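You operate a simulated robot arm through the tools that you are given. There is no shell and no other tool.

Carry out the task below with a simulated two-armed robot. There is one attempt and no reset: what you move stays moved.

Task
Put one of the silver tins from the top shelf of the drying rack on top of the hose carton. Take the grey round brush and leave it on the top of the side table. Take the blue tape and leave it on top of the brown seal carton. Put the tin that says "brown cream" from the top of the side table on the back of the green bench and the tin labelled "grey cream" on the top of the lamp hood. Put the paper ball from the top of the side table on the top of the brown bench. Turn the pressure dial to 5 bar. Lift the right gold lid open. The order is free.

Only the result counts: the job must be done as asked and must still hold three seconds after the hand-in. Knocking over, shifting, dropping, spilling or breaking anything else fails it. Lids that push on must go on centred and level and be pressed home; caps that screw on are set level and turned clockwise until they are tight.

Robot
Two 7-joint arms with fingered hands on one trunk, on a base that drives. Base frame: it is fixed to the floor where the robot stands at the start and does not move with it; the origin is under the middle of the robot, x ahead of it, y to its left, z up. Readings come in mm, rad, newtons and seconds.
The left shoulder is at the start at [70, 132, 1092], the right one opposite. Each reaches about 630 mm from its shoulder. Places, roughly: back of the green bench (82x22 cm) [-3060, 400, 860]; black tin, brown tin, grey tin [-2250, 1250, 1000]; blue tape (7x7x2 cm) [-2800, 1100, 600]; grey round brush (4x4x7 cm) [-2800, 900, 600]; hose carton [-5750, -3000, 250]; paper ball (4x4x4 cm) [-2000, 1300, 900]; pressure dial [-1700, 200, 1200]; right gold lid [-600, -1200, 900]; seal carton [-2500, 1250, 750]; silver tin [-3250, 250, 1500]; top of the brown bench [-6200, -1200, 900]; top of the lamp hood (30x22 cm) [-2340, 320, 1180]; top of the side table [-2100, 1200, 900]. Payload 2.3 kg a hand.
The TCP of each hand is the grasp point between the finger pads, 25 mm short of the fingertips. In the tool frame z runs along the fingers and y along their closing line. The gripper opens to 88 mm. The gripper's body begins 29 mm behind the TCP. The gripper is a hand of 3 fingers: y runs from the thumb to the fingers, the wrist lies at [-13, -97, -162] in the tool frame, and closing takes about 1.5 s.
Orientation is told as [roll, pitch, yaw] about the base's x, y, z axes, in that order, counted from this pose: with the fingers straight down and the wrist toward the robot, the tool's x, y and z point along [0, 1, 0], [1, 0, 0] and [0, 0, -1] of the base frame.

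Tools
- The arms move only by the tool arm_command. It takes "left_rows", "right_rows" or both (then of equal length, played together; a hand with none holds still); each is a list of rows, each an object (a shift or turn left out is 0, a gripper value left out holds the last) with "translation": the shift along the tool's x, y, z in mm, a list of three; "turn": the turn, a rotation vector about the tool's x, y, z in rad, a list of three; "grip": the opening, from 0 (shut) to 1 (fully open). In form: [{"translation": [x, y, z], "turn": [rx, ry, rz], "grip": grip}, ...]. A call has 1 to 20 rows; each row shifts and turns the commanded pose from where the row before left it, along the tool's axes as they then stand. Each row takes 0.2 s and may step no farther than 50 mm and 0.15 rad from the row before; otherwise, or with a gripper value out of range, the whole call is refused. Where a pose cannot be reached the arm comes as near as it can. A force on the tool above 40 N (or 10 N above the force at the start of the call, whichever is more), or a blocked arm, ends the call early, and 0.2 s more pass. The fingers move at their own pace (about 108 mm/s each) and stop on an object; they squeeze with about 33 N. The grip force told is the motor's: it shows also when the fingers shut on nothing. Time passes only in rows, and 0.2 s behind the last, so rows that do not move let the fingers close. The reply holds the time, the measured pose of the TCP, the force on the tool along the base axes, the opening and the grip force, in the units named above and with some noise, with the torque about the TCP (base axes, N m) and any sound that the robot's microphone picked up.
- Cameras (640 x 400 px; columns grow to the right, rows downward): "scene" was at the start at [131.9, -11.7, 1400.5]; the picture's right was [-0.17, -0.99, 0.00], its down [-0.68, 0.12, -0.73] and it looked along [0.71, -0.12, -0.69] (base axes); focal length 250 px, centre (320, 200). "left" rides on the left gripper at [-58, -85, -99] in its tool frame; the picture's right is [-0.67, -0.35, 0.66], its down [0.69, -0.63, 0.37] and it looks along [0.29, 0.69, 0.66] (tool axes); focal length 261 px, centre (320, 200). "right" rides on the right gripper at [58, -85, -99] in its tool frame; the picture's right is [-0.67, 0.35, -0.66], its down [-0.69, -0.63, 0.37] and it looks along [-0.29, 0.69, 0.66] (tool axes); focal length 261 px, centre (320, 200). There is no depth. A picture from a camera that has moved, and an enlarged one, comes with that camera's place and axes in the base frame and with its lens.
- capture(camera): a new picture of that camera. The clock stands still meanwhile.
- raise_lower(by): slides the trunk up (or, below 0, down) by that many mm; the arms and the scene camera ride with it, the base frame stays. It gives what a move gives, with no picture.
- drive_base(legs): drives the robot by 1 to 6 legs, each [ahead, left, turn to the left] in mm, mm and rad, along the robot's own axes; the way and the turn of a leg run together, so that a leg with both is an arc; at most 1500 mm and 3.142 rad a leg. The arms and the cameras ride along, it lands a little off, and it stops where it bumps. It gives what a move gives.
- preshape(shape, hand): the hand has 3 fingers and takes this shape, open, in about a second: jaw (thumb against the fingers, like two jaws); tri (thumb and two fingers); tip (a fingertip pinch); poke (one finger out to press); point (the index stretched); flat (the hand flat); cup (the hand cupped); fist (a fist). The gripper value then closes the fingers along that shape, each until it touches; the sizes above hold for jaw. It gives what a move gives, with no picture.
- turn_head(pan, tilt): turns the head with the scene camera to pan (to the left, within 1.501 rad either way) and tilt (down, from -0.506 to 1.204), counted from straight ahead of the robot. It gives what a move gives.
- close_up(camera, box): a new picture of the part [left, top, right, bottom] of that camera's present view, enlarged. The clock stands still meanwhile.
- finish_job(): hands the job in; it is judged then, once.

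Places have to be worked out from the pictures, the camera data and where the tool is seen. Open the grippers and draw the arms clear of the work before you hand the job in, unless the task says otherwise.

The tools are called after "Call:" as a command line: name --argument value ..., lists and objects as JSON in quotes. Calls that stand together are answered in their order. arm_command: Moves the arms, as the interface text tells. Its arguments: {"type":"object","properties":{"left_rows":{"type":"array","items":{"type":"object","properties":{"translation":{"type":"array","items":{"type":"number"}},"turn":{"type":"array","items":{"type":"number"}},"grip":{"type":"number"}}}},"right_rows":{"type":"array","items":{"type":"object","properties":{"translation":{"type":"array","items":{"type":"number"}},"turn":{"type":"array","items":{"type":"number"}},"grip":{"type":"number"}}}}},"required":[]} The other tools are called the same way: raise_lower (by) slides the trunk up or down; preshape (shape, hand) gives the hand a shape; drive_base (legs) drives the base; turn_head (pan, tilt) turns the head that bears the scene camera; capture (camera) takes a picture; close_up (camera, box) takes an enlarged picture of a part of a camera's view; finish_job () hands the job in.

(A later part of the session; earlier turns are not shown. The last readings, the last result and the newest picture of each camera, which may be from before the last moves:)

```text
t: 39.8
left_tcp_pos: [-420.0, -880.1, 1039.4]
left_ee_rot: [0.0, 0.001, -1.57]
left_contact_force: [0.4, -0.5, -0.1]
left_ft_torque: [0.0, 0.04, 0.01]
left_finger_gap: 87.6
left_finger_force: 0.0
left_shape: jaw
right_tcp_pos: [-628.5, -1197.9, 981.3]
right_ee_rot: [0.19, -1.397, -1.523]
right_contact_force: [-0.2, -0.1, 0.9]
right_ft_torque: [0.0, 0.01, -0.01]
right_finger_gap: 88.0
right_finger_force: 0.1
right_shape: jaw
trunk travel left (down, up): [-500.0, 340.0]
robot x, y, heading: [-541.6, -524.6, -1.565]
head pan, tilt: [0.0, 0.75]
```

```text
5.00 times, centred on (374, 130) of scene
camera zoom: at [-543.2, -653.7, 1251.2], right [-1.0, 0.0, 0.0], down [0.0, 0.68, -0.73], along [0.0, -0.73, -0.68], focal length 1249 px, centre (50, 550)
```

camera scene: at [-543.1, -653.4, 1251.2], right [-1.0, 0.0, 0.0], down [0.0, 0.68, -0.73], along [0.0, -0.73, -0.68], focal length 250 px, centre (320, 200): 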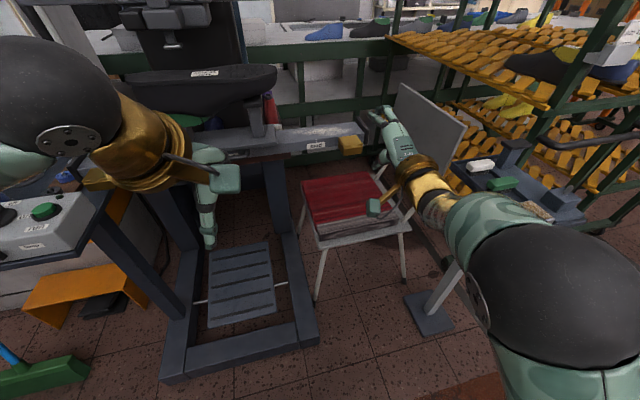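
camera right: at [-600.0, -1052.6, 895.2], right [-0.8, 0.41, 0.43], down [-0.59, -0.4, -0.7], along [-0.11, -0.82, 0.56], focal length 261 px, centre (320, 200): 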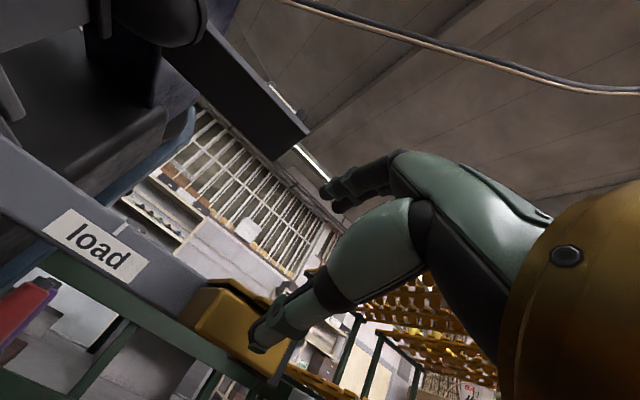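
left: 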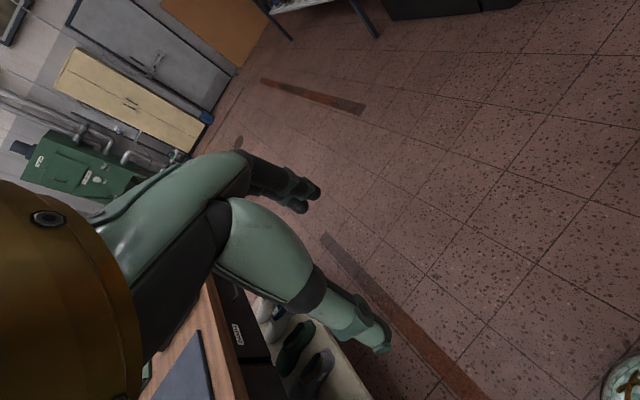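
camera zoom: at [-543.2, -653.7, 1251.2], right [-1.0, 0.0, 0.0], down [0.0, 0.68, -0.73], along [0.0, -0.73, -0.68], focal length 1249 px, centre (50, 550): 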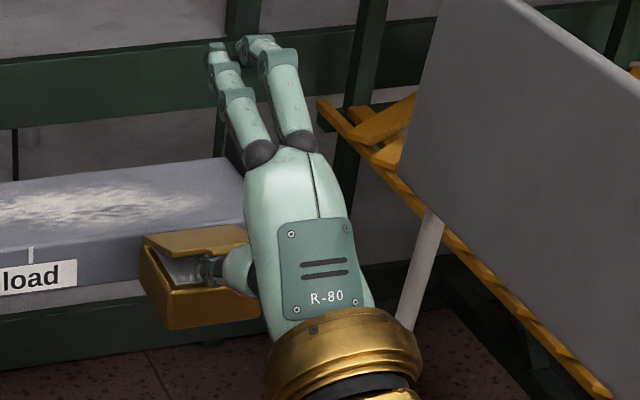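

The lid is now about 40° open. I continue up and inward along the hinge arc.

Call:
arm_command --right_rows '[{"translation": [0, 8.9, 6.5]}, {"translation": [0, 8.9, 6.5]}, {"translation": [0, 7.4, 8.5]}, {"translation": [0, 5.4, 8.9]}, {"turn": [0, 0, 0]}]'

Call:
close_up --camera "right" --box '[120, 200, 376, 360]'

Call:
close_up --camera "scene" --box '[310, 90, 438, 170]'

```text
t: 41.0
left_tcp_pos: [-419.3, -879.5, 1039.1]
left_ee_rot: [-0.002, 0.0, -1.569]
left_contact_force: [0.0, 0.0, -0.2]
left_ft_torque: [0.02, -0.02, -0.01]
left_finger_gap: 87.5
left_finger_force: 0.1
left_shape: jaw
right_tcp_pos: [-626.8, -1201.6, 998.0]
right_ee_rot: [0.188, -1.397, -1.52]
right_contact_force: [0.2, 0.2, -0.2]
right_ft_torque: [0.02, 0.0, 0.02]
right_finger_gap: 87.9
right_finger_force: 0.0
right_shape: jaw
right hand out of reach, approached as far as the arm can: row 1, 2, 3, 4
trunk travel left (down, up): [-500.0, 340.0]
robot x, y, heading: [-544.7, -525.2, -1.569]
head pan, tilt: [0.0, 0.75]
```

```text
2.50 times, centred on (248, 280) of right
camera zoom: at [-595.1, -1078.4, 932.7], right [-0.8, 0.41, 0.43], down [-0.59, -0.4, -0.7], along [-0.11, -0.82, 0.56], focal length 652 px, centre (500, 0)
```

zoom: 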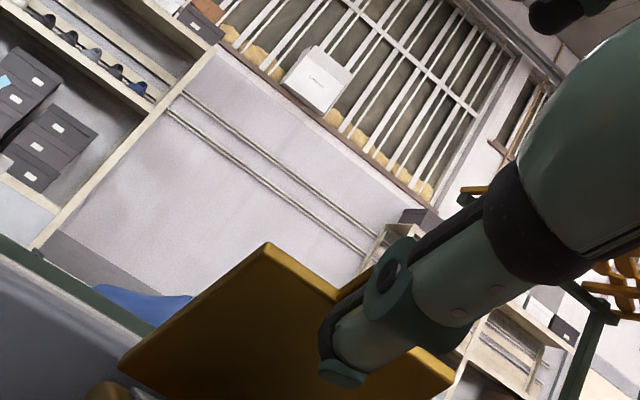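

```text
5.00 times, centred on (374, 130) of scene
camera zoom: at [-543.2, -653.5, 1251.2], right [-1.0, 0.0, 0.0], down [0.0, 0.68, -0.73], along [0.0, -0.73, -0.68], focal length 1249 px, centre (50, 550)
```

zoom: 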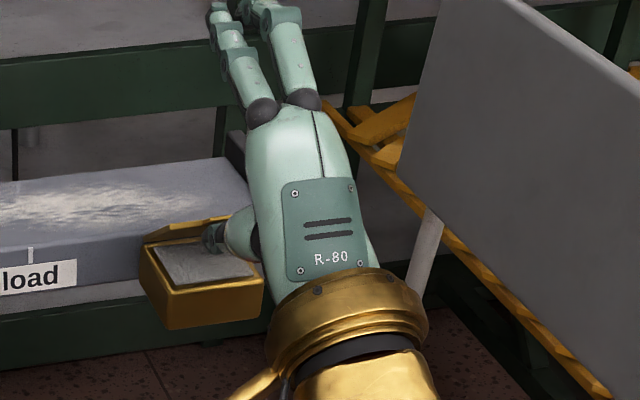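

The lid is roughly 65° open but the arm is at full reach. I drive the base ahead 40 mm, which pushes the lid past vertical.

Call:
drive_base --legs '[[40, 0, 0]]'

Call:
close_up --camera "right" --box '[120, 200, 376, 360]'

Call:
close_up --camera "scene" --box '[310, 90, 438, 170]'

```text
t: 41.9
left_tcp_pos: [-418.0, -918.9, 1039.1]
left_ee_rot: [0.0, -0.001, -1.57]
left_contact_force: [-0.3, -1.0, -1.1]
left_ft_torque: [0.02, -0.02, -0.01]
left_finger_gap: 87.3
left_finger_force: 0.0
left_shape: jaw
right_tcp_pos: [-627.3, -1239.2, 998.3]
right_ee_rot: [0.188, -1.398, -1.519]
right_contact_force: [0.1, -0.1, -0.9]
right_ft_torque: [-0.02, 0.0, 0.01]
right_finger_gap: 87.8
right_finger_force: 0.0
right_shape: jaw
trunk travel left (down, up): [-500.0, 340.0]
robot x, y, heading: [-547.2, -567.0, -1.569]
head pan, tilt: [0.0, 0.75]
```

```text
2.50 times, centred on (248, 280) of right
camera zoom: at [-594.7, -1117.3, 933.4], right [-0.8, 0.41, 0.43], down [-0.58, -0.4, -0.7], along [-0.11, -0.82, 0.56], focal length 652 px, centre (500, 0)
```

zoom: 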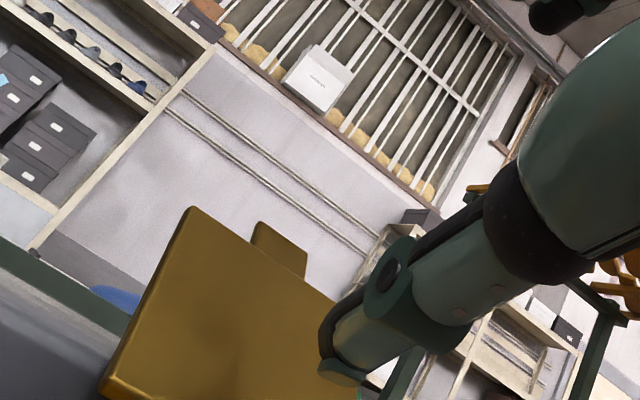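

```text
5.00 times, centred on (374, 130) of scene
camera zoom: at [-543.0, -692.0, 1251.4], right [-1.0, 0.0, 0.0], down [0.0, 0.68, -0.73], along [0.0, -0.73, -0.68], focal length 1249 px, centre (50, 550)
```

zoom: 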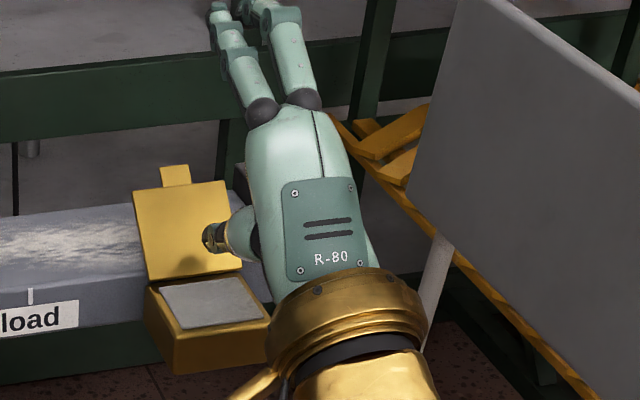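

The lid now looks open past vertical. I push another 15 mm to be sure it is resting well open.

Call:
drive_base --legs '[[15, 0, 0]]'

Call:
close_up --camera "scene" --box '[310, 90, 438, 170]'

```text
t: 42.6
left_tcp_pos: [-419.3, -934.2, 1040.3]
left_ee_rot: [0.0, 0.0, -1.57]
left_contact_force: [-0.2, 0.0, -0.7]
left_ft_torque: [-0.02, -0.01, 0.02]
left_finger_gap: 87.5
left_finger_force: 0.0
left_shape: jaw
right_tcp_pos: [-628.1, -1254.9, 998.2]
right_ee_rot: [0.187, -1.397, -1.517]
right_contact_force: [-0.2, 0.5, 0.0]
right_ft_torque: [-0.05, 0.01, -0.02]
right_finger_gap: 87.9
right_finger_force: 0.1
right_shape: jaw
trunk travel left (down, up): [-500.0, 340.0]
robot x, y, heading: [-544.5, -573.8, -1.572]
head pan, tilt: [0.0, 0.75]
```

```text
5.00 times, centred on (374, 130) of scene
camera zoom: at [-542.9, -708.1, 1251.2], right [-1.0, 0.0, 0.0], down [0.0, 0.68, -0.73], along [0.0, -0.73, -0.68], focal length 1249 px, centre (50, 550)
```

zoom: 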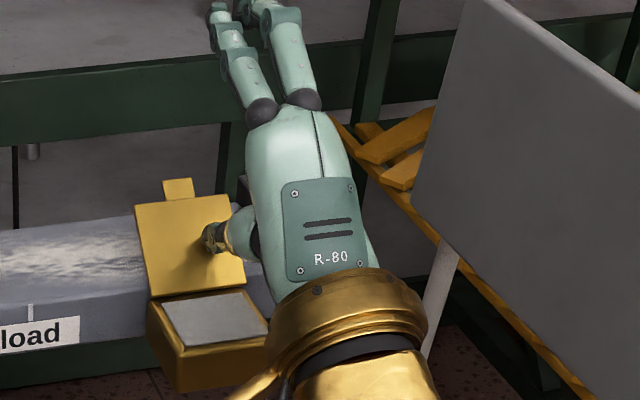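

The lid leans farther back. I drive back 130 mm straight and check it stays open.

Call:
drive_base --legs '[[-130, 0, 0]]'

Call:
close_up --camera "scene" --box '[310, 90, 438, 170]'

```text
t: 43.9
left_tcp_pos: [-419.6, -808.4, 1039.2]
left_ee_rot: [-0.002, 0.0, -1.57]
left_contact_force: [-0.3, 0.0, -0.4]
left_ft_torque: [-0.02, 0.02, 0.03]
left_finger_gap: 87.6
left_finger_force: 0.0
left_shape: jaw
right_tcp_pos: [-626.5, -1128.9, 998.5]
right_ee_rot: [0.188, -1.396, -1.519]
right_contact_force: [-0.9, -0.5, 0.5]
right_ft_torque: [0.0, 0.0, 0.0]
right_finger_gap: 87.7
right_finger_force: 0.0
right_shape: jaw
trunk travel left (down, up): [-500.0, 340.0]
robot x, y, heading: [-542.7, -450.2, -1.568]
head pan, tilt: [0.0, 0.75]
```

```text
5.00 times, centred on (374, 130) of scene
camera zoom: at [-543.3, -581.6, 1251.1], right [-1.0, 0.0, 0.0], down [0.0, 0.68, -0.73], along [0.0, -0.73, -0.68], focal length 1249 px, centre (50, 550)
```

zoom: 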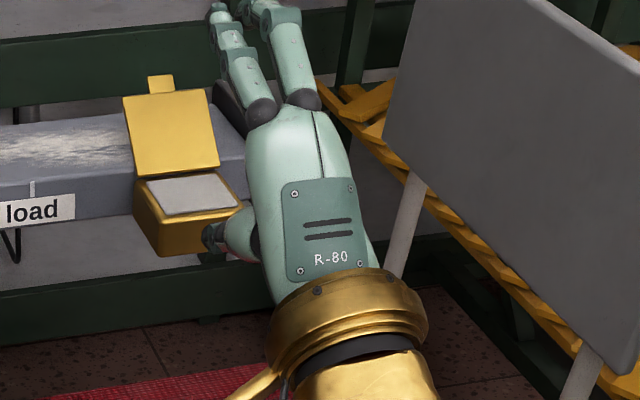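

The right gold lid stays open on its own. I back away another 150 mm, then fold the right arm back to its carrying pose.

Call:
drive_base --legs '[[-200, 0, 0]]'

Call:
arm_command --right_rows '[{"turn": [0.14, 0, 0]}, {"turn": [0.14, 0, 0]}, {"turn": [0.14, 0, 0]}, {"turn": [0.14, 0, 0]}, {"turn": [0.14, 0, 0]}, {"turn": [0.14, 0, 0]}, {"turn": [0.14, 0, 0], "translation": [-5, -30, -5]}, {"turn": [0.14, 0, 0], "translation": [-5, -30, -10]}, {"turn": [0.14, 0, 0], "translation": [-5, -40, -10]}, {"turn": [0.137, 0, 0], "translation": [-5, -40, -10]}, {"translation": [-5, -40, -10]}, {"translation": [-5, -40, -10]}, {"translation": [-5, -40, -10]}, {"translation": [0, 0, 0]}]'

Call:
raise_lower --by 150

```text
t: 45.5
left_tcp_pos: [-417.4, -609.6, 1039.7]
left_ee_rot: [-0.002, 0.001, -1.564]
left_contact_force: [-0.2, -0.2, -0.1]
left_ft_torque: [0.02, 0.01, -0.02]
left_finger_gap: 87.7
left_finger_force: 0.0
left_shape: jaw
right_tcp_pos: [-624.8, -932.7, 997.9]
right_ee_rot: [0.188, -1.397, -1.514]
right_contact_force: [0.6, 0.6, -0.2]
right_ft_torque: [-0.03, 0.03, -0.01]
right_finger_gap: 87.7
right_finger_force: 0.0
right_shape: jaw
trunk travel left (down, up): [-500.0, 340.0]
robot x, y, heading: [-547.3, -253.2, -1.566]
head pan, tilt: [0.0, 0.75]
```

```text
t: 48.5
left_tcp_pos: [-418.3, -608.4, 1039.1]
left_ee_rot: [-0.001, -0.001, -1.566]
left_contact_force: [0.2, 0.6, 0.0]
left_ft_torque: [-0.03, 0.02, 0.0]
left_finger_gap: 87.5
left_finger_force: 0.1
left_shape: jaw
right_tcp_pos: [-729.8, -658.0, 989.0]
right_ee_rot: [0.031, -0.004, -1.331]
right_contact_force: [1.1, -0.3, 0.1]
right_ft_torque: [-0.02, 0.02, -0.02]
right_finger_gap: 87.9
right_finger_force: 0.0
right_shape: jaw
right hand out of reach, approached as far as the arm can: row 4, 5, 6
trunk travel left (down, up): [-500.0, 340.0]
robot x, y, heading: [-545.8, -253.3, -1.561]
head pan, tilt: [0.0, 0.75]
```

```text
t: 50.2
left_tcp_pos: [-418.7, -609.6, 1190.0]
left_ee_rot: [0.001, -0.001, -1.564]
left_contact_force: [-1.0, -0.5, 0.2]
left_ft_torque: [0.0, 0.0, 0.0]
left_finger_gap: 87.5
left_finger_force: 0.1
left_shape: jaw
right_tcp_pos: [-731.1, -658.5, 1139.0]
right_ee_rot: [0.032, -0.003, -1.331]
right_contact_force: [0.3, 0.3, -0.3]
right_ft_torque: [-0.04, 0.0, -0.03]
right_finger_gap: 87.8
right_finger_force: 0.0
right_shape: jaw
trunk travel left (down, up): [-650.0, 190.0]
robot x, y, heading: [-543.4, -252.4, -1.565]
head pan, tilt: [0.0, 0.75]
```

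I square the right hand and then turn to face -x, down the aisle toward the dial and tables.

Call:
arm_command --right_rows '[{"turn": [0, 0, 0.118], "translation": [0, -30, -40]}, {"turn": [0, 0, 0.117], "translation": [0, -30, -40]}, {"turn": [0, 0, 0]}]'

Call:
drive_base --legs '[[0, 0, -1.575]]'

Call:
turn_head --pan 0.0 --tilt 0.3

Call:
capture --camera "scene"

Call:
turn_head --pan -0.9 --tilt 0.3

Call:
capture --camera "scene"

```text
t: 51.0
left_tcp_pos: [-418.0, -609.5, 1189.8]
left_ee_rot: [-0.002, 0.0, -1.563]
left_contact_force: [-0.4, -0.4, -0.2]
left_ft_torque: [0.03, -0.02, 0.01]
left_finger_gap: 87.5
left_finger_force: 0.0
left_shape: jaw
right_tcp_pos: [-747.5, -602.1, 1217.2]
right_ee_rot: [0.033, 0.003, -1.565]
right_contact_force: [0.4, 0.3, 0.7]
right_ft_torque: [0.0, -0.02, -0.04]
right_finger_gap: 87.9
right_finger_force: 0.1
right_shape: jaw
trunk travel left (down, up): [-650.0, 190.0]
robot x, y, heading: [-542.4, -253.7, -1.564]
head pan, tilt: [0.0, 0.75]
```

```text
t: 55.3
left_tcp_pos: [-902.1, -379.5, 1188.8]
left_ee_rot: [-0.001, 0.002, -3.133]
left_contact_force: [0.6, 0.4, 0.3]
left_ft_torque: [-0.02, -0.01, 0.0]
left_finger_gap: 87.6
left_finger_force: 0.0
left_shape: jaw
right_tcp_pos: [-893.9, -50.7, 1216.8]
right_ee_rot: [0.031, 0.004, -3.132]
right_contact_force: [0.1, 0.8, -0.7]
right_ft_torque: [0.03, -0.01, 0.01]
right_finger_gap: 87.8
right_finger_force: 0.1
right_shape: jaw
trunk travel left (down, up): [-650.0, 190.0]
robot x, y, heading: [-550.9, -253.1, -3.134]
head pan, tilt: [0.0, 0.75]
```

```text
t: 56.2
left_tcp_pos: [-901.5, -378.5, 1189.3]
left_ee_rot: [0.001, 0.0, -3.133]
left_contact_force: [-0.4, -0.7, -0.3]
left_ft_torque: [-0.01, 0.01, 0.02]
left_finger_gap: 87.8
left_finger_force: 0.1
left_shape: jaw
right_tcp_pos: [-894.8, -52.5, 1217.5]
right_ee_rot: [0.033, 0.004, -3.133]
right_contact_force: [-0.6, 0.3, -0.2]
right_ft_torque: [0.03, 0.0, -0.05]
right_finger_gap: 87.9
right_finger_force: 0.0
right_shape: jaw
trunk travel left (down, up): [-650.0, 190.0]
robot x, y, heading: [-543.8, -249.9, -3.138]
head pan, tilt: [0.0, 0.3]
```

```text
taken
camera scene: at [-688.1, -251.3, 1441.5], right [-0.01, 1.0, 0.0], down [0.3, 0.0, -0.95], along [-0.95, -0.01, -0.3], focal length 250 px, centre (320, 200)
```

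scene: 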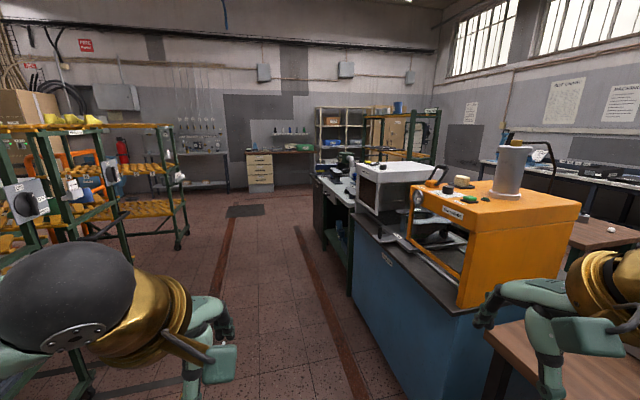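

```text
t: 57.4
left_tcp_pos: [-901.6, -379.5, 1191.1]
left_ee_rot: [-0.001, 0.0, -3.133]
left_contact_force: [-0.5, -0.8, -1.2]
left_ft_torque: [-0.01, -0.01, 0.0]
left_finger_gap: 87.7
left_finger_force: 0.1
left_shape: jaw
right_tcp_pos: [-893.6, -51.7, 1218.5]
right_ee_rot: [0.033, 0.005, -3.134]
right_contact_force: [-0.1, -0.8, 0.3]
right_ft_torque: [0.03, 0.02, -0.01]
right_finger_gap: 87.9
right_finger_force: 0.0
right_shape: jaw
trunk travel left (down, up): [-650.0, 190.0]
robot x, y, heading: [-545.7, -251.0, -3.135]
head pan, tilt: [-0.901, 0.3]
```

```text
taken
camera scene: at [-653.5, -177.9, 1441.6], right [0.78, 0.63, 0.0], down [0.19, -0.23, -0.96], along [-0.6, 0.74, -0.3], focal length 250 px, centre (320, 200)
```

scene: 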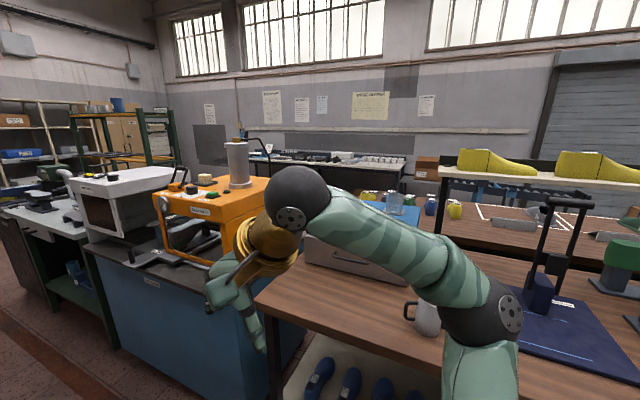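

The orange press on the blue cabinet appears to carry the pressure dial (projected at about (432,182) in the first view). I zoom in on it.

Call:
turn_head --pan -0.4 --tilt 0.3

Call:
capture --camera "scene"

Call:
close_up --camera "scene" --box '[220, 120, 380, 220]'

```text
t: 58.3
left_tcp_pos: [-901.6, -379.7, 1188.4]
left_ee_rot: [0.001, 0.0, -3.131]
left_contact_force: [0.1, -0.6, 0.5]
left_ft_torque: [-0.03, 0.0, 0.01]
left_finger_gap: 87.5
left_finger_force: 0.1
left_shape: jaw
right_tcp_pos: [-893.7, -52.0, 1216.4]
right_ee_rot: [0.034, 0.004, -3.133]
right_contact_force: [-0.8, -0.1, 1.0]
right_ft_torque: [0.03, -0.02, 0.0]
right_finger_gap: 87.7
right_finger_force: 0.0
right_shape: jaw
trunk travel left (down, up): [-650.0, 190.0]
robot x, y, heading: [-545.1, -251.2, -3.135]
head pan, tilt: [-0.4, 0.3]
```

```text
taken
camera scene: at [-680.9, -214.7, 1441.6], right [0.38, 0.92, 0.0], down [0.27, -0.11, -0.96], along [-0.88, 0.37, -0.3], focal length 250 px, centre (320, 200)
```

scene: 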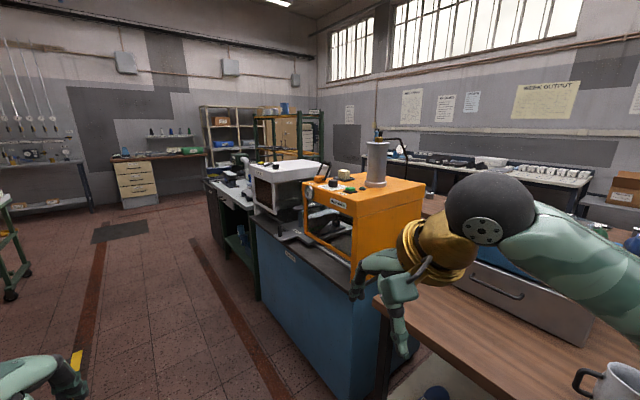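

```text
4.00 times, centred on (300, 170) of scene
camera zoom: at [-680.9, -214.7, 1441.6], right [0.38, 0.92, 0.0], down [0.27, -0.11, -0.96], along [-0.88, 0.37, -0.3], focal length 999 px, centre (400, 320)
```

zoom: 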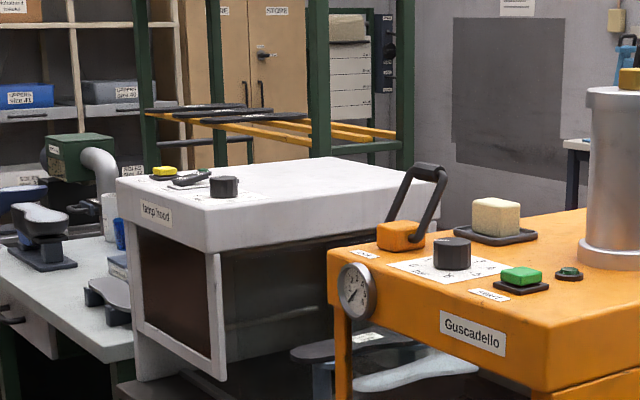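

The white box is labelled "lamp hood", and the black knob on a white scale atop the orange press is the pressure dial, about [-1630, 235, 1190]. I drive down the aisle to about [-1600, -550] and face +y.

Call:
drive_base --legs '[[1050, 300, 0], [0, 0, -1.5708]]'

Call:
turn_head --pan 0.0 --tilt 0.4

Call:
capture --camera "scene"

Call:
close_up --camera "scene" --box '[220, 100, 420, 225]'

```text
t: 67.7
left_tcp_pos: [-1702.4, -198.8, 1189.1]
left_ee_rot: [0.0, 0.0, 1.577]
left_contact_force: [-0.9, 0.4, -0.1]
left_ft_torque: [0.01, 0.01, 0.01]
left_finger_gap: 87.5
left_finger_force: 0.1
left_shape: jaw
right_tcp_pos: [-1375.6, -207.7, 1217.4]
right_ee_rot: [0.033, 0.003, 1.576]
right_contact_force: [-0.2, 0.8, 0.1]
right_ft_torque: [-0.03, -0.01, -0.03]
right_finger_gap: 87.7
right_finger_force: 0.1
right_shape: jaw
trunk travel left (down, up): [-650.0, 190.0]
robot x, y, heading: [-1574.6, -552.3, 1.577]
head pan, tilt: [-0.4, 0.3]
```

```text
t: 68.5
left_tcp_pos: [-1701.8, -198.4, 1189.0]
left_ee_rot: [-0.001, 0.0, 1.577]
left_contact_force: [0.7, -0.1, -0.2]
left_ft_torque: [0.02, 0.0, 0.0]
left_finger_gap: 87.6
left_finger_force: 0.1
left_shape: jaw
right_tcp_pos: [-1375.2, -206.6, 1216.1]
right_ee_rot: [0.034, 0.004, 1.575]
right_contact_force: [-0.3, 0.6, 0.0]
right_ft_torque: [-0.02, 0.06, -0.01]
right_finger_gap: 87.6
right_finger_force: 0.0
right_shape: jaw
trunk travel left (down, up): [-650.0, 190.0]
robot x, y, heading: [-1574.6, -552.9, 1.576]
head pan, tilt: [0.0, 0.4]
```

```text
taken
camera scene: at [-1576.9, -410.3, 1432.3], right [1.0, 0.0, 0.0], down [0.0, -0.39, -0.92], along [0.0, 0.92, -0.39], focal length 250 px, centre (320, 200)
```

scene: 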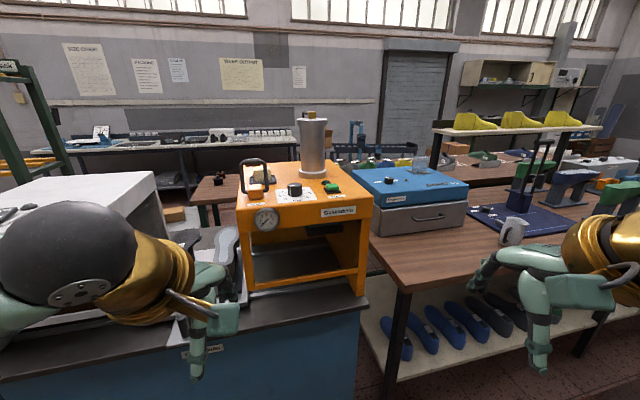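

```text
3.20 times, centred on (320, 162) of scene
camera zoom: at [-1576.9, -410.3, 1432.3], right [1.0, 0.0, 0.0], down [0.0, -0.39, -0.92], along [0.0, 0.92, -0.39], focal length 799 px, centre (320, 320)
```

zoom: 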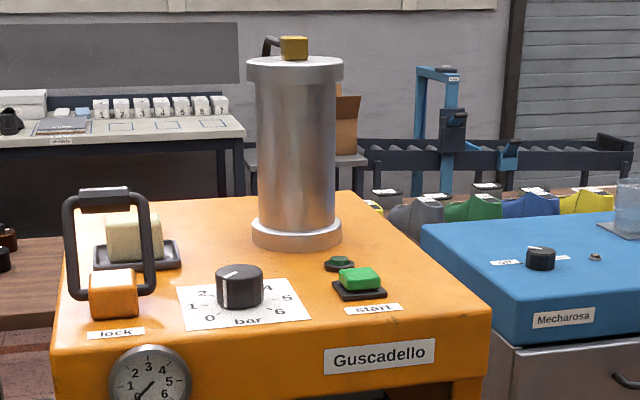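

I can see a bar scale 0–6 around the black knob. I zoom in to read the pointer and the gauge.

Call:
close_up --camera "scene" --box '[255, 170, 335, 240]'

```text
5.71 times, centred on (295, 205) of scene
camera zoom: at [-1576.9, -410.3, 1432.3], right [1.0, 0.0, 0.0], down [0.0, -0.39, -0.92], along [0.0, 0.92, -0.39], focal length 1427 px, centre (463, 171)
```

zoom: 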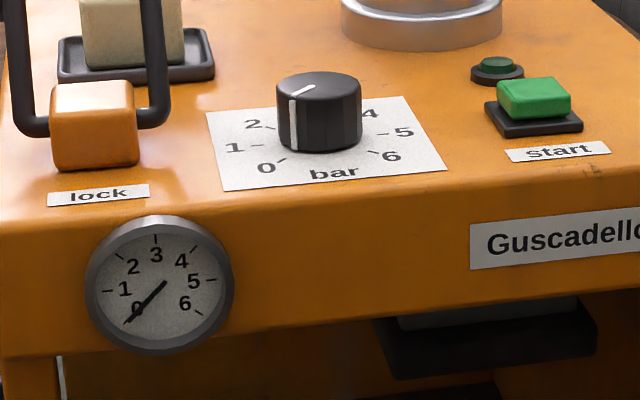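

The dial now points at 0 and 5 bar lies about 225° clockwise (45° per bar). I raise the trunk 150 mm for a second view to triangulate the knob.

Call:
raise_lower --by 150

Call:
turn_head --pan 0.0 --tilt 0.6

Call:
capture --camera "scene"

Call:
close_up --camera "scene" --box '[245, 160, 345, 240]'

```text
t: 70.3
left_tcp_pos: [-1702.2, -197.7, 1338.9]
left_ee_rot: [0.001, 0.001, 1.576]
left_contact_force: [0.9, -0.1, -0.3]
left_ft_torque: [0.0, 0.01, -0.01]
left_finger_gap: 87.7
left_finger_force: 0.1
left_shape: jaw
right_tcp_pos: [-1374.9, -206.6, 1367.3]
right_ee_rot: [0.032, 0.002, 1.578]
right_contact_force: [-0.6, -0.2, 0.0]
right_ft_torque: [0.0, 0.0, -0.01]
right_finger_gap: 88.0
right_finger_force: 0.0
right_shape: jaw
trunk travel left (down, up): [-800.0, 40.0]
robot x, y, heading: [-1575.4, -554.8, 1.58]
head pan, tilt: [0.0, 0.4]
```

```text
t: 71.0
left_tcp_pos: [-1702.8, -198.8, 1338.7]
left_ee_rot: [0.0, 0.001, 1.576]
left_contact_force: [-0.2, -0.1, -0.1]
left_ft_torque: [-0.02, -0.02, 0.03]
left_finger_gap: 87.7
left_finger_force: 0.0
left_shape: jaw
right_tcp_pos: [-1375.1, -205.5, 1367.6]
right_ee_rot: [0.034, 0.004, 1.575]
right_contact_force: [1.0, 0.3, -0.2]
right_ft_torque: [0.01, 0.02, 0.0]
right_finger_gap: 87.8
right_finger_force: 0.0
right_shape: jaw
trunk travel left (down, up): [-800.0, 40.0]
robot x, y, heading: [-1579.3, -554.0, 1.572]
head pan, tilt: [0.0, 0.6]
```

```text
taken
camera scene: at [-1577.0, -414.4, 1564.1], right [1.0, 0.01, 0.0], down [0.0, -0.56, -0.83], along [0.0, 0.83, -0.56], focal length 250 px, centre (320, 200)
```

scene: 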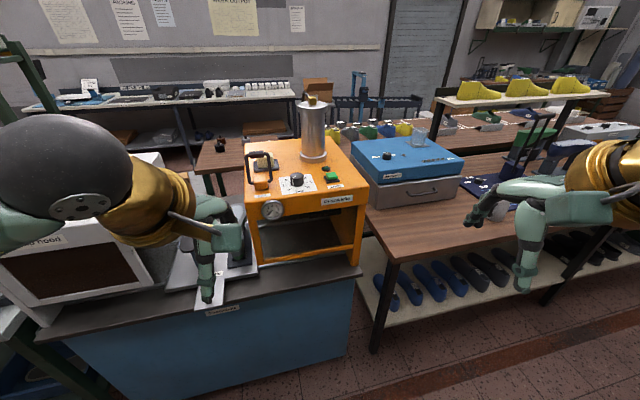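

```text
5.00 times, centred on (295, 200) of scene
camera zoom: at [-1577.0, -414.4, 1564.1], right [1.0, 0.01, 0.0], down [0.0, -0.56, -0.83], along [0.0, 0.83, -0.56], focal length 1249 px, centre (445, 200)
```

zoom: 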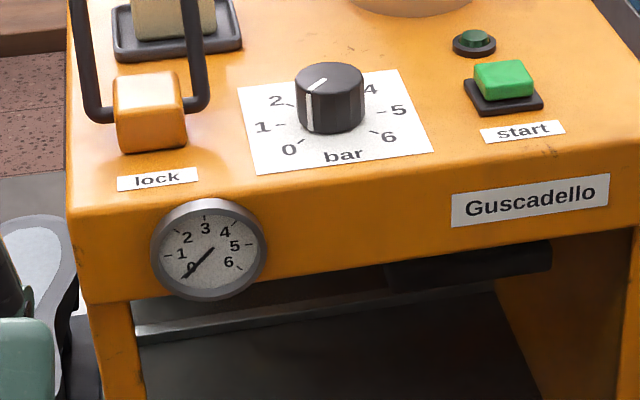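

Triangulating gives the knob at about [-1650, 252], plate z ≈ 1168, top z ≈ 1197, diameter ≈ 41 mm, and the whole room is yawed by about 0.24 rad. I align the robot to heading 1.81 and drive up so the knob is straight ahead.

Call:
drive_base --legs '[[0, 0, 0.235], [270, -120, 0]]'

Call:
turn_head --pan 0.0 --tilt 0.75

Call:
capture --camera "scene"

Call:
close_up --camera "scene" --box '[270, 110, 370, 190]'

```text
t: 73.9
left_tcp_pos: [-1727.6, 48.0, 1339.5]
left_ee_rot: [-0.003, -0.004, 1.809]
left_contact_force: [0.0, -0.1, -0.5]
left_ft_torque: [0.0, 0.03, -0.01]
left_finger_gap: 87.4
left_finger_force: 0.0
left_shape: jaw
right_tcp_pos: [-1408.1, 118.0, 1367.8]
right_ee_rot: [0.031, 0.003, 1.809]
right_contact_force: [-0.1, -0.4, -0.2]
right_ft_torque: [0.0, -0.05, 0.02]
right_finger_gap: 87.7
right_finger_force: 0.0
right_shape: jaw
trunk travel left (down, up): [-800.0, 40.0]
robot x, y, heading: [-1522.9, -269.5, 1.807]
head pan, tilt: [0.0, 0.6]
```

```text
t: 74.6
left_tcp_pos: [-1729.1, 51.1, 1339.1]
left_ee_rot: [-0.001, 0.0, 1.809]
left_contact_force: [-0.4, -0.2, -0.2]
left_ft_torque: [-0.03, -0.01, 0.03]
left_finger_gap: 87.5
left_finger_force: 0.1
left_shape: jaw
right_tcp_pos: [-1407.1, 119.2, 1367.6]
right_ee_rot: [0.032, 0.003, 1.811]
right_contact_force: [0.1, -0.5, -0.6]
right_ft_torque: [-0.01, -0.01, -0.01]
right_finger_gap: 87.7
right_finger_force: 0.0
right_shape: jaw
trunk travel left (down, up): [-800.0, 40.0]
robot x, y, heading: [-1523.7, -270.8, 1.812]
head pan, tilt: [0.0, 0.75]
```

```text
taken
camera scene: at [-1554.3, -135.4, 1551.3], right [0.97, 0.24, 0.0], down [0.16, -0.66, -0.73], along [-0.17, 0.71, -0.68], focal length 250 px, centre (320, 200)
```

scene: 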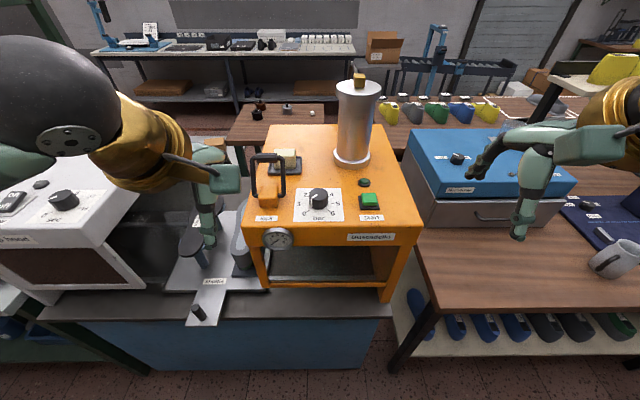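

```text
5.00 times, centred on (320, 150) of scene
camera zoom: at [-1554.3, -135.4, 1551.3], right [0.97, 0.24, 0.0], down [0.16, -0.66, -0.73], along [-0.17, 0.71, -0.68], focal length 1249 px, centre (320, 450)
```

zoom: 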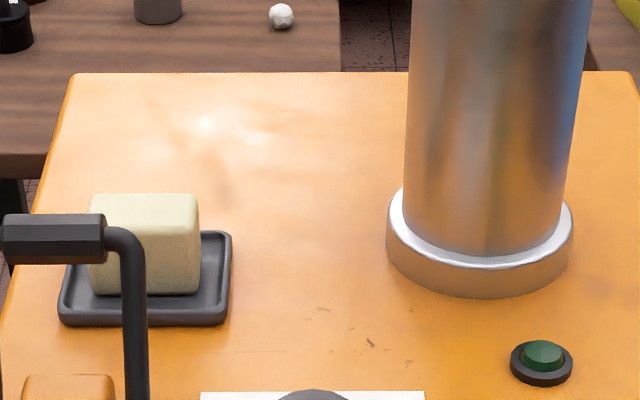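

Now the view is aligned with the room. I zoom in on the dial itself.

Call:
close_up --camera "scene" --box '[270, 160, 370, 240]'

```text
5.00 times, centred on (320, 200) of scene
camera zoom: at [-1554.3, -135.4, 1551.3], right [0.97, 0.24, 0.0], down [0.16, -0.66, -0.73], along [-0.17, 0.71, -0.68], focal length 1249 px, centre (320, 200)
```

zoom: 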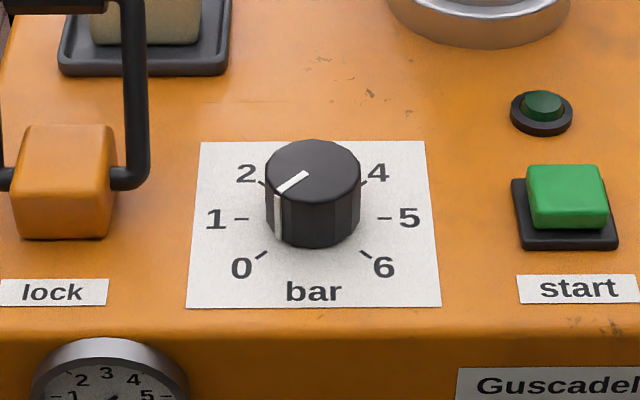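

The pointer is exactly at 0, with 5 pointing directly right (225° clockwise). I move the right hand above the knob at [-1651.5, 252.4], at z ≈ 1300, squaring the small roll.

Call:
arm_command --right_rows '[{"translation": [34.3, 31.2, 0], "turn": [0, -0.032, 0]}, {"translation": [34.3, 31.2, 0]}, {"translation": [34.3, 31.2, 0]}, {"translation": [34.3, 31.2, 0]}, {"translation": [34.3, 31.2, 0]}, {"translation": [34.3, 31.2, 0]}, {"translation": [0, 0, 30]}, {"translation": [0, 0, 30]}, {"turn": [0, 0, 0]}, {"turn": [0, 0, 0]}]'

Call:
capture --camera "scene"

Call:
capture --camera "right"

```text
t: 76.8
left_tcp_pos: [-1727.8, 51.0, 1340.3]
left_ee_rot: [0.0, 0.0, 1.81]
left_contact_force: [-0.6, -0.5, 0.0]
left_ft_torque: [-0.01, 0.0, 0.01]
left_finger_gap: 87.5
left_finger_force: 0.0
left_shape: jaw
right_tcp_pos: [-1598.7, 211.4, 1300.4]
right_ee_rot: [0.0, 0.003, 1.81]
right_contact_force: [0.0, 0.4, 0.6]
right_ft_torque: [0.05, 0.03, 0.0]
right_finger_gap: 87.8
right_finger_force: 0.1
right_shape: jaw
right hand out of reach, approached as far as the arm can: row 5, 6
trunk travel left (down, up): [-800.0, 40.0]
robot x, y, heading: [-1523.5, -267.1, 1.814]
head pan, tilt: [0.0, 0.75]
```

```text
taken
camera scene: at [-1553.9, -135.0, 1551.2], right [0.97, 0.24, 0.0], down [0.16, -0.66, -0.73], along [-0.17, 0.71, -0.68], focal length 250 px, centre (320, 200)
```

scene: 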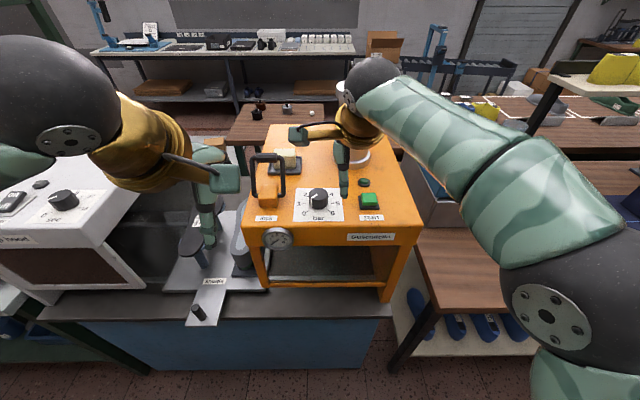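

```text
taken
camera right: at [-1635.1, 115.8, 1400.2], right [0.57, 0.5, 0.65], down [0.81, -0.45, -0.36], along [0.11, 0.74, -0.66], focal length 261 px, centre (320, 200)
```

right: 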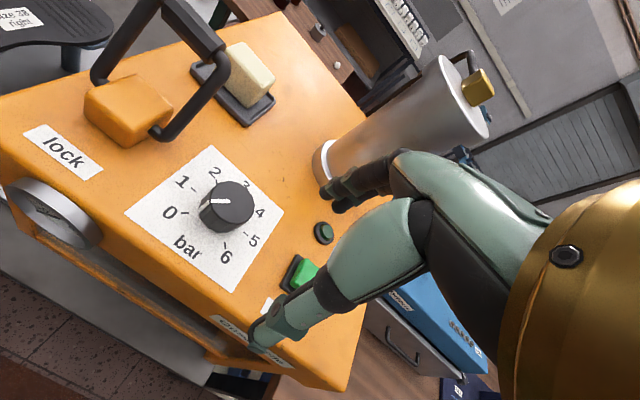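

The right arm cannot quite reach across to the knob. I lift the hand clear and shift the base 130 mm left and 40 mm ahead so the knob is in front of the right shoulder.

Call:
arm_command --right_rows '[{"translation": [-20, -20, -40]}, {"translation": [-20, -20, -40]}, {"translation": [-20, -20, -10]}, {"translation": [-20, -20, 0]}, {"turn": [0, 0, 0]}]'

Call:
drive_base --legs '[[40, 140, 0]]'

Call:
capture --camera "scene"

```text
t: 78.0
left_tcp_pos: [-1728.1, 51.8, 1339.5]
left_ee_rot: [0.0, 0.001, 1.81]
left_contact_force: [0.7, -1.4, -0.1]
left_ft_torque: [0.03, 0.0, 0.0]
left_finger_gap: 87.6
left_finger_force: 0.0
left_shape: jaw
right_tcp_pos: [-1501.4, 155.6, 1388.3]
right_ee_rot: [0.002, 0.003, 1.809]
right_contact_force: [0.0, -0.2, -0.4]
right_ft_torque: [0.0, 0.0, 0.03]
right_finger_gap: 87.8
right_finger_force: 0.0
right_shape: jaw
trunk travel left (down, up): [-800.0, 40.0]
robot x, y, heading: [-1526.2, -269.2, 1.808]
head pan, tilt: [0.0, 0.75]
```

```text
t: 79.3
left_tcp_pos: [-1872.8, 56.8, 1340.3]
left_ee_rot: [0.004, -0.002, 1.813]
left_contact_force: [0.4, -0.4, -0.4]
left_ft_torque: [0.03, 0.0, 0.0]
left_finger_gap: 87.5
left_finger_force: 0.1
left_shape: jaw
right_tcp_pos: [-1647.3, 160.4, 1390.2]
right_ee_rot: [0.003, 0.004, 1.812]
right_contact_force: [0.1, -0.1, 0.4]
right_ft_torque: [0.0, 0.02, 0.0]
right_finger_gap: 87.9
right_finger_force: 0.1
right_shape: jaw
trunk travel left (down, up): [-800.0, 40.0]
robot x, y, heading: [-1673.8, -261.1, 1.812]
head pan, tilt: [0.0, 0.75]
```

```text
taken
camera scene: at [-1697.8, -129.5, 1551.3], right [0.97, 0.24, 0.0], down [0.16, -0.66, -0.73], along [-0.18, 0.71, -0.68], focal length 250 px, centre (320, 200)
```

scene: 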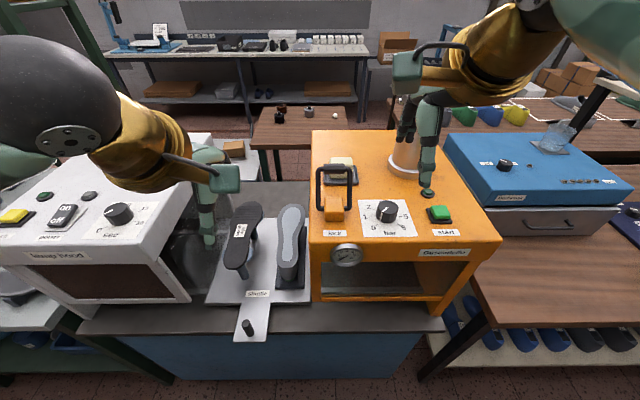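

The base is now at about [-1672, -262]. I move the hand 90 mm forward and 18 mm right, and lower to about z 1290 over the knob.

Call:
arm_command --right_rows '[{"translation": [-5.9, 30.1, 0]}, {"translation": [-5.9, 30.1, 0]}, {"translation": [-5.9, 30.2, 0]}, {"translation": [0, 0, 33]}, {"translation": [0, 0, 33]}, {"translation": [0, 0, 33]}, {"turn": [0, 0, 0]}, {"turn": [0, 0, 0]}]'

Call:
capture --camera "scene"

Call:
capture --camera "right"

```text
t: 81.1
left_tcp_pos: [-1877.3, 56.3, 1339.2]
left_ee_rot: [-0.001, 0.0, 1.812]
left_contact_force: [-0.1, 0.3, -0.1]
left_ft_torque: [-0.01, 0.01, 0.02]
left_finger_gap: 87.6
left_finger_force: 0.1
left_shape: jaw
right_tcp_pos: [-1654.0, 239.1, 1286.2]
right_ee_rot: [0.001, 0.002, 1.809]
right_contact_force: [-0.7, 0.2, 0.0]
right_ft_torque: [-0.01, -0.01, -0.01]
right_finger_gap: 88.1
right_finger_force: 0.1
right_shape: jaw
right hand out of reach, approached as far as the arm can: row 3
trunk travel left (down, up): [-800.0, 40.0]
robot x, y, heading: [-1671.2, -265.1, 1.809]
head pan, tilt: [0.0, 0.75]
```

```text
taken
camera scene: at [-1702.3, -129.8, 1551.2], right [0.97, 0.24, 0.0], down [0.16, -0.66, -0.73], along [-0.17, 0.71, -0.68], focal length 250 px, centre (320, 200)
```

scene: 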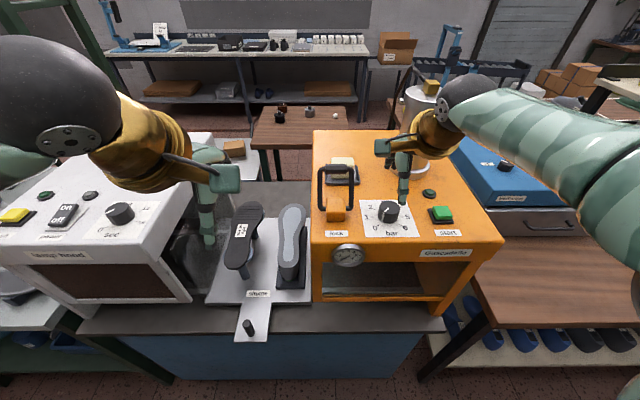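

```text
taken
camera right: at [-1690.0, 142.1, 1386.4], right [0.57, 0.5, 0.65], down [0.82, -0.45, -0.36], along [0.11, 0.74, -0.66], focal length 261 px, centre (320, 200)
```

right: 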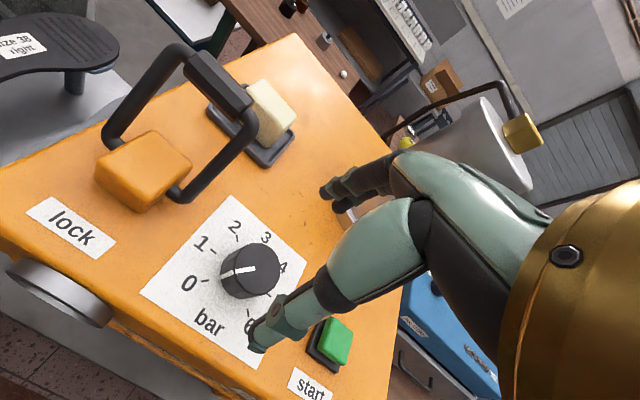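

TCP is about 13 mm off the knob centre. I fine-adjust, drop to z ≈ 1240, and pre-turn the hand counter-clockwise by 1.1 rad to wind up for a long clockwise turn.

Call:
arm_command --right_rows '[{"translation": [-2.8, 6.1, 23]}, {"translation": [-2.8, 6.1, 23]}, {"turn": [0, 0, -0.14]}, {"turn": [0, 0, -0.14]}, {"turn": [0, 0, -0.14]}, {"turn": [0, 0, -0.14]}, {"turn": [0, 0, -0.14]}, {"turn": [0, 0, -0.14]}, {"turn": [0, 0, -0.14]}, {"turn": [0, 0, -0.14]}, {"turn": [0, 0, 0]}, {"turn": [0, 0, 0]}]'

Call:
capture --camera "scene"

Call:
capture --camera "right"

```text
t: 83.7
left_tcp_pos: [-1877.0, 56.8, 1339.2]
left_ee_rot: [0.0, -0.002, 1.813]
left_contact_force: [-0.2, -0.7, -0.2]
left_ft_torque: [-0.02, 0.02, -0.01]
left_finger_gap: 87.6
left_finger_force: 0.2
left_shape: jaw
right_tcp_pos: [-1651.6, 252.9, 1241.4]
right_ee_rot: [0.005, -0.002, 2.933]
right_contact_force: [0.0, 0.5, 0.9]
right_ft_torque: [0.01, -0.04, 0.01]
right_finger_gap: 88.0
right_finger_force: 0.0
right_shape: jaw
trunk travel left (down, up): [-800.0, 40.0]
robot x, y, heading: [-1671.2, -259.0, 1.811]
head pan, tilt: [0.0, 0.75]
```

```text
taken
camera scene: at [-1702.5, -129.6, 1551.2], right [0.97, 0.24, 0.0], down [0.16, -0.66, -0.73], along [-0.17, 0.71, -0.68], focal length 250 px, centre (320, 200)
```

scene: 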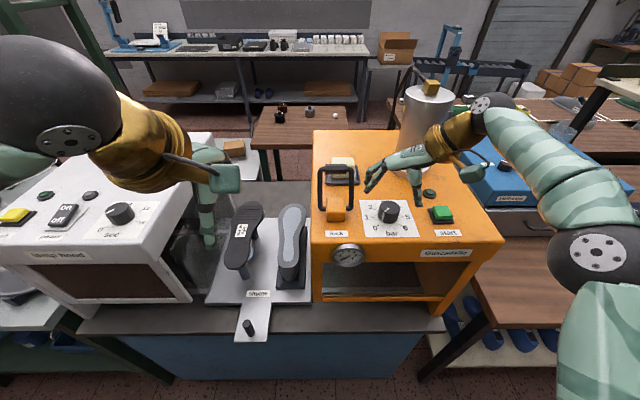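

```text
taken
camera right: at [-1580.3, 177.6, 1341.0], right [-0.2, 0.73, 0.65], down [0.76, 0.54, -0.37], along [-0.62, 0.42, -0.66], focal length 261 px, centre (320, 200)
```

right: 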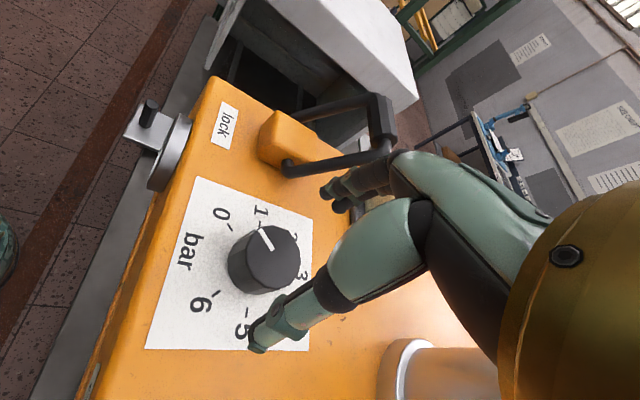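

The hand is wound up to yaw 2.93. I zoom the wrist view to check the knob's centring under the TCP.

Call:
close_up --camera "right" --box '[180, 180, 340, 280]'

Call:
close_up --camera "scene" --box '[340, 140, 440, 240]'

```text
4.00 times, centred on (260, 230) of right
camera zoom: at [-1580.3, 177.6, 1341.0], right [-0.2, 0.73, 0.65], down [0.76, 0.54, -0.37], along [-0.62, 0.42, -0.66], focal length 1043 px, centre (560, 80)
```

zoom: 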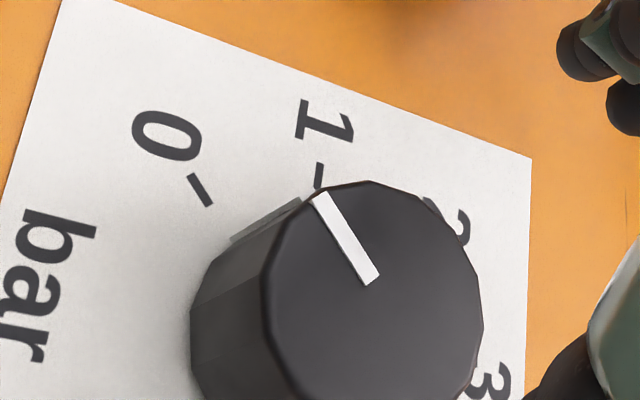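

```text
4.00 times, centred on (390, 190) of scene
camera zoom: at [-1702.5, -129.6, 1551.2], right [0.97, 0.24, 0.0], down [0.16, -0.66, -0.73], along [-0.17, 0.71, -0.68], focal length 999 px, centre (40, 240)
```

zoom: 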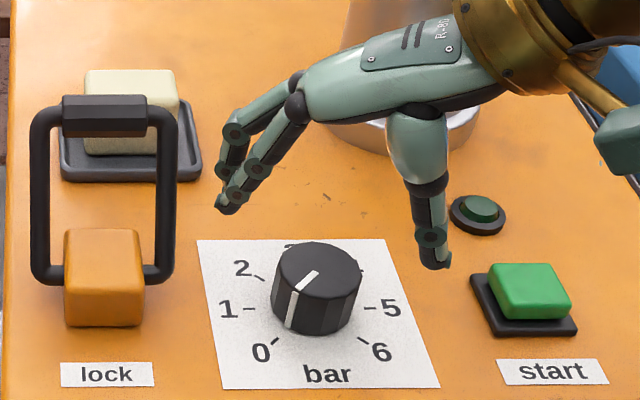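

Centring looks within a few mm. I narrow the opening to about 62 mm for clearance from the lock lever, then descend to z ≈ 1199.

Call:
arm_command --right_rows '[{"translation": [2, 0, 0], "grip": 0.7}, {"translation": [0, 0, 0]}, {"translation": [0, 0, 15]}, {"translation": [0, 0, 15]}, {"translation": [0, 0, 12]}, {"translation": [0, 0, 0]}]'

Call:
close_up --camera "scene" --box '[340, 140, 440, 240]'

Call:
capture --camera "right"

```text
t: 85.1
left_tcp_pos: [-1876.7, 56.6, 1340.1]
left_ee_rot: [-0.001, 0.0, 1.811]
left_contact_force: [-0.2, 0.3, 0.5]
left_ft_torque: [-0.02, 0.0, -0.03]
left_finger_gap: 87.5
left_finger_force: 0.0
left_shape: jaw
right_tcp_pos: [-1653.3, 251.0, 1201.0]
right_ee_rot: [0.004, 0.002, 2.93]
right_contact_force: [0.7, -0.1, 0.0]
right_ft_torque: [0.03, -0.01, 0.02]
right_finger_gap: 61.6
right_finger_force: 0.2
right_shape: jaw
trunk travel left (down, up): [-800.0, 40.0]
robot x, y, heading: [-1674.8, -263.7, 1.806]
head pan, tilt: [0.0, 0.75]
```

```text
4.00 times, centred on (390, 190) of scene
camera zoom: at [-1702.7, -129.3, 1551.2], right [0.97, 0.24, 0.0], down [0.16, -0.66, -0.73], along [-0.17, 0.71, -0.68], focal length 999 px, centre (40, 240)
```

zoom: 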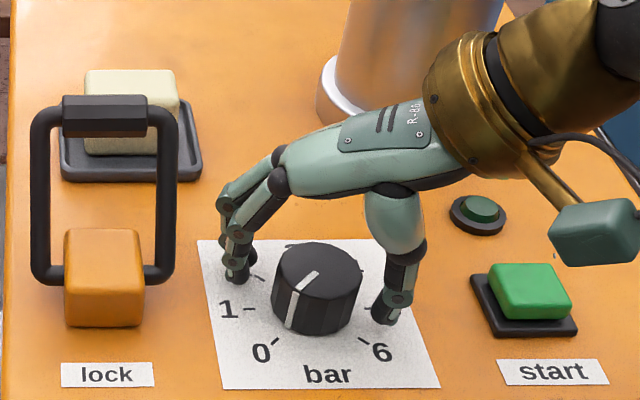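

```text
taken
camera right: at [-1581.6, 175.8, 1299.4], right [-0.2, 0.73, 0.65], down [0.76, 0.54, -0.37], along [-0.62, 0.42, -0.66], focal length 261 px, centre (320, 200)
```

right: 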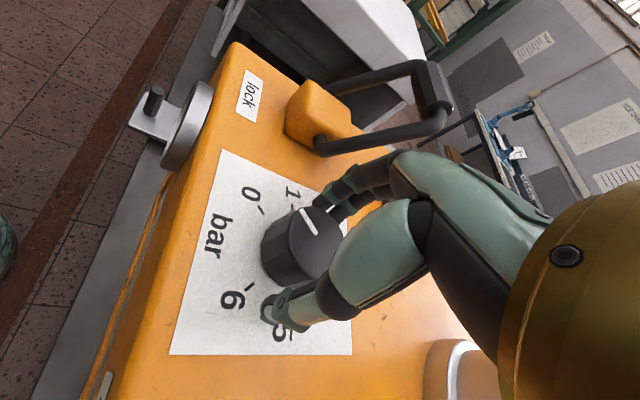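

The fingers straddle the knob well. I close on it and check the grip.

Call:
arm_command --right_rows '[{"grip": 0.0}, {"grip": 0.0}, {"grip": 0.0}, {"grip": 0.0}]'

```text
t: 86.1
left_tcp_pos: [-1877.1, 57.2, 1339.6]
left_ee_rot: [-0.001, -0.001, 1.811]
left_contact_force: [-0.3, -0.1, 0.7]
left_ft_torque: [0.01, 0.01, -0.01]
left_finger_gap: 87.4
left_finger_force: 0.2
left_shape: jaw
right_tcp_pos: [-1653.0, 250.6, 1199.0]
right_ee_rot: [0.004, 0.003, 2.929]
right_contact_force: [0.7, 0.7, -1.9]
right_ft_torque: [-0.02, 0.02, 0.0]
right_finger_gap: 33.2
right_finger_force: 32.9
right_shape: jaw
trunk travel left (down, up): [-800.0, 40.0]
robot x, y, heading: [-1668.6, -266.6, 1.811]
head pan, tilt: [0.0, 0.75]
```

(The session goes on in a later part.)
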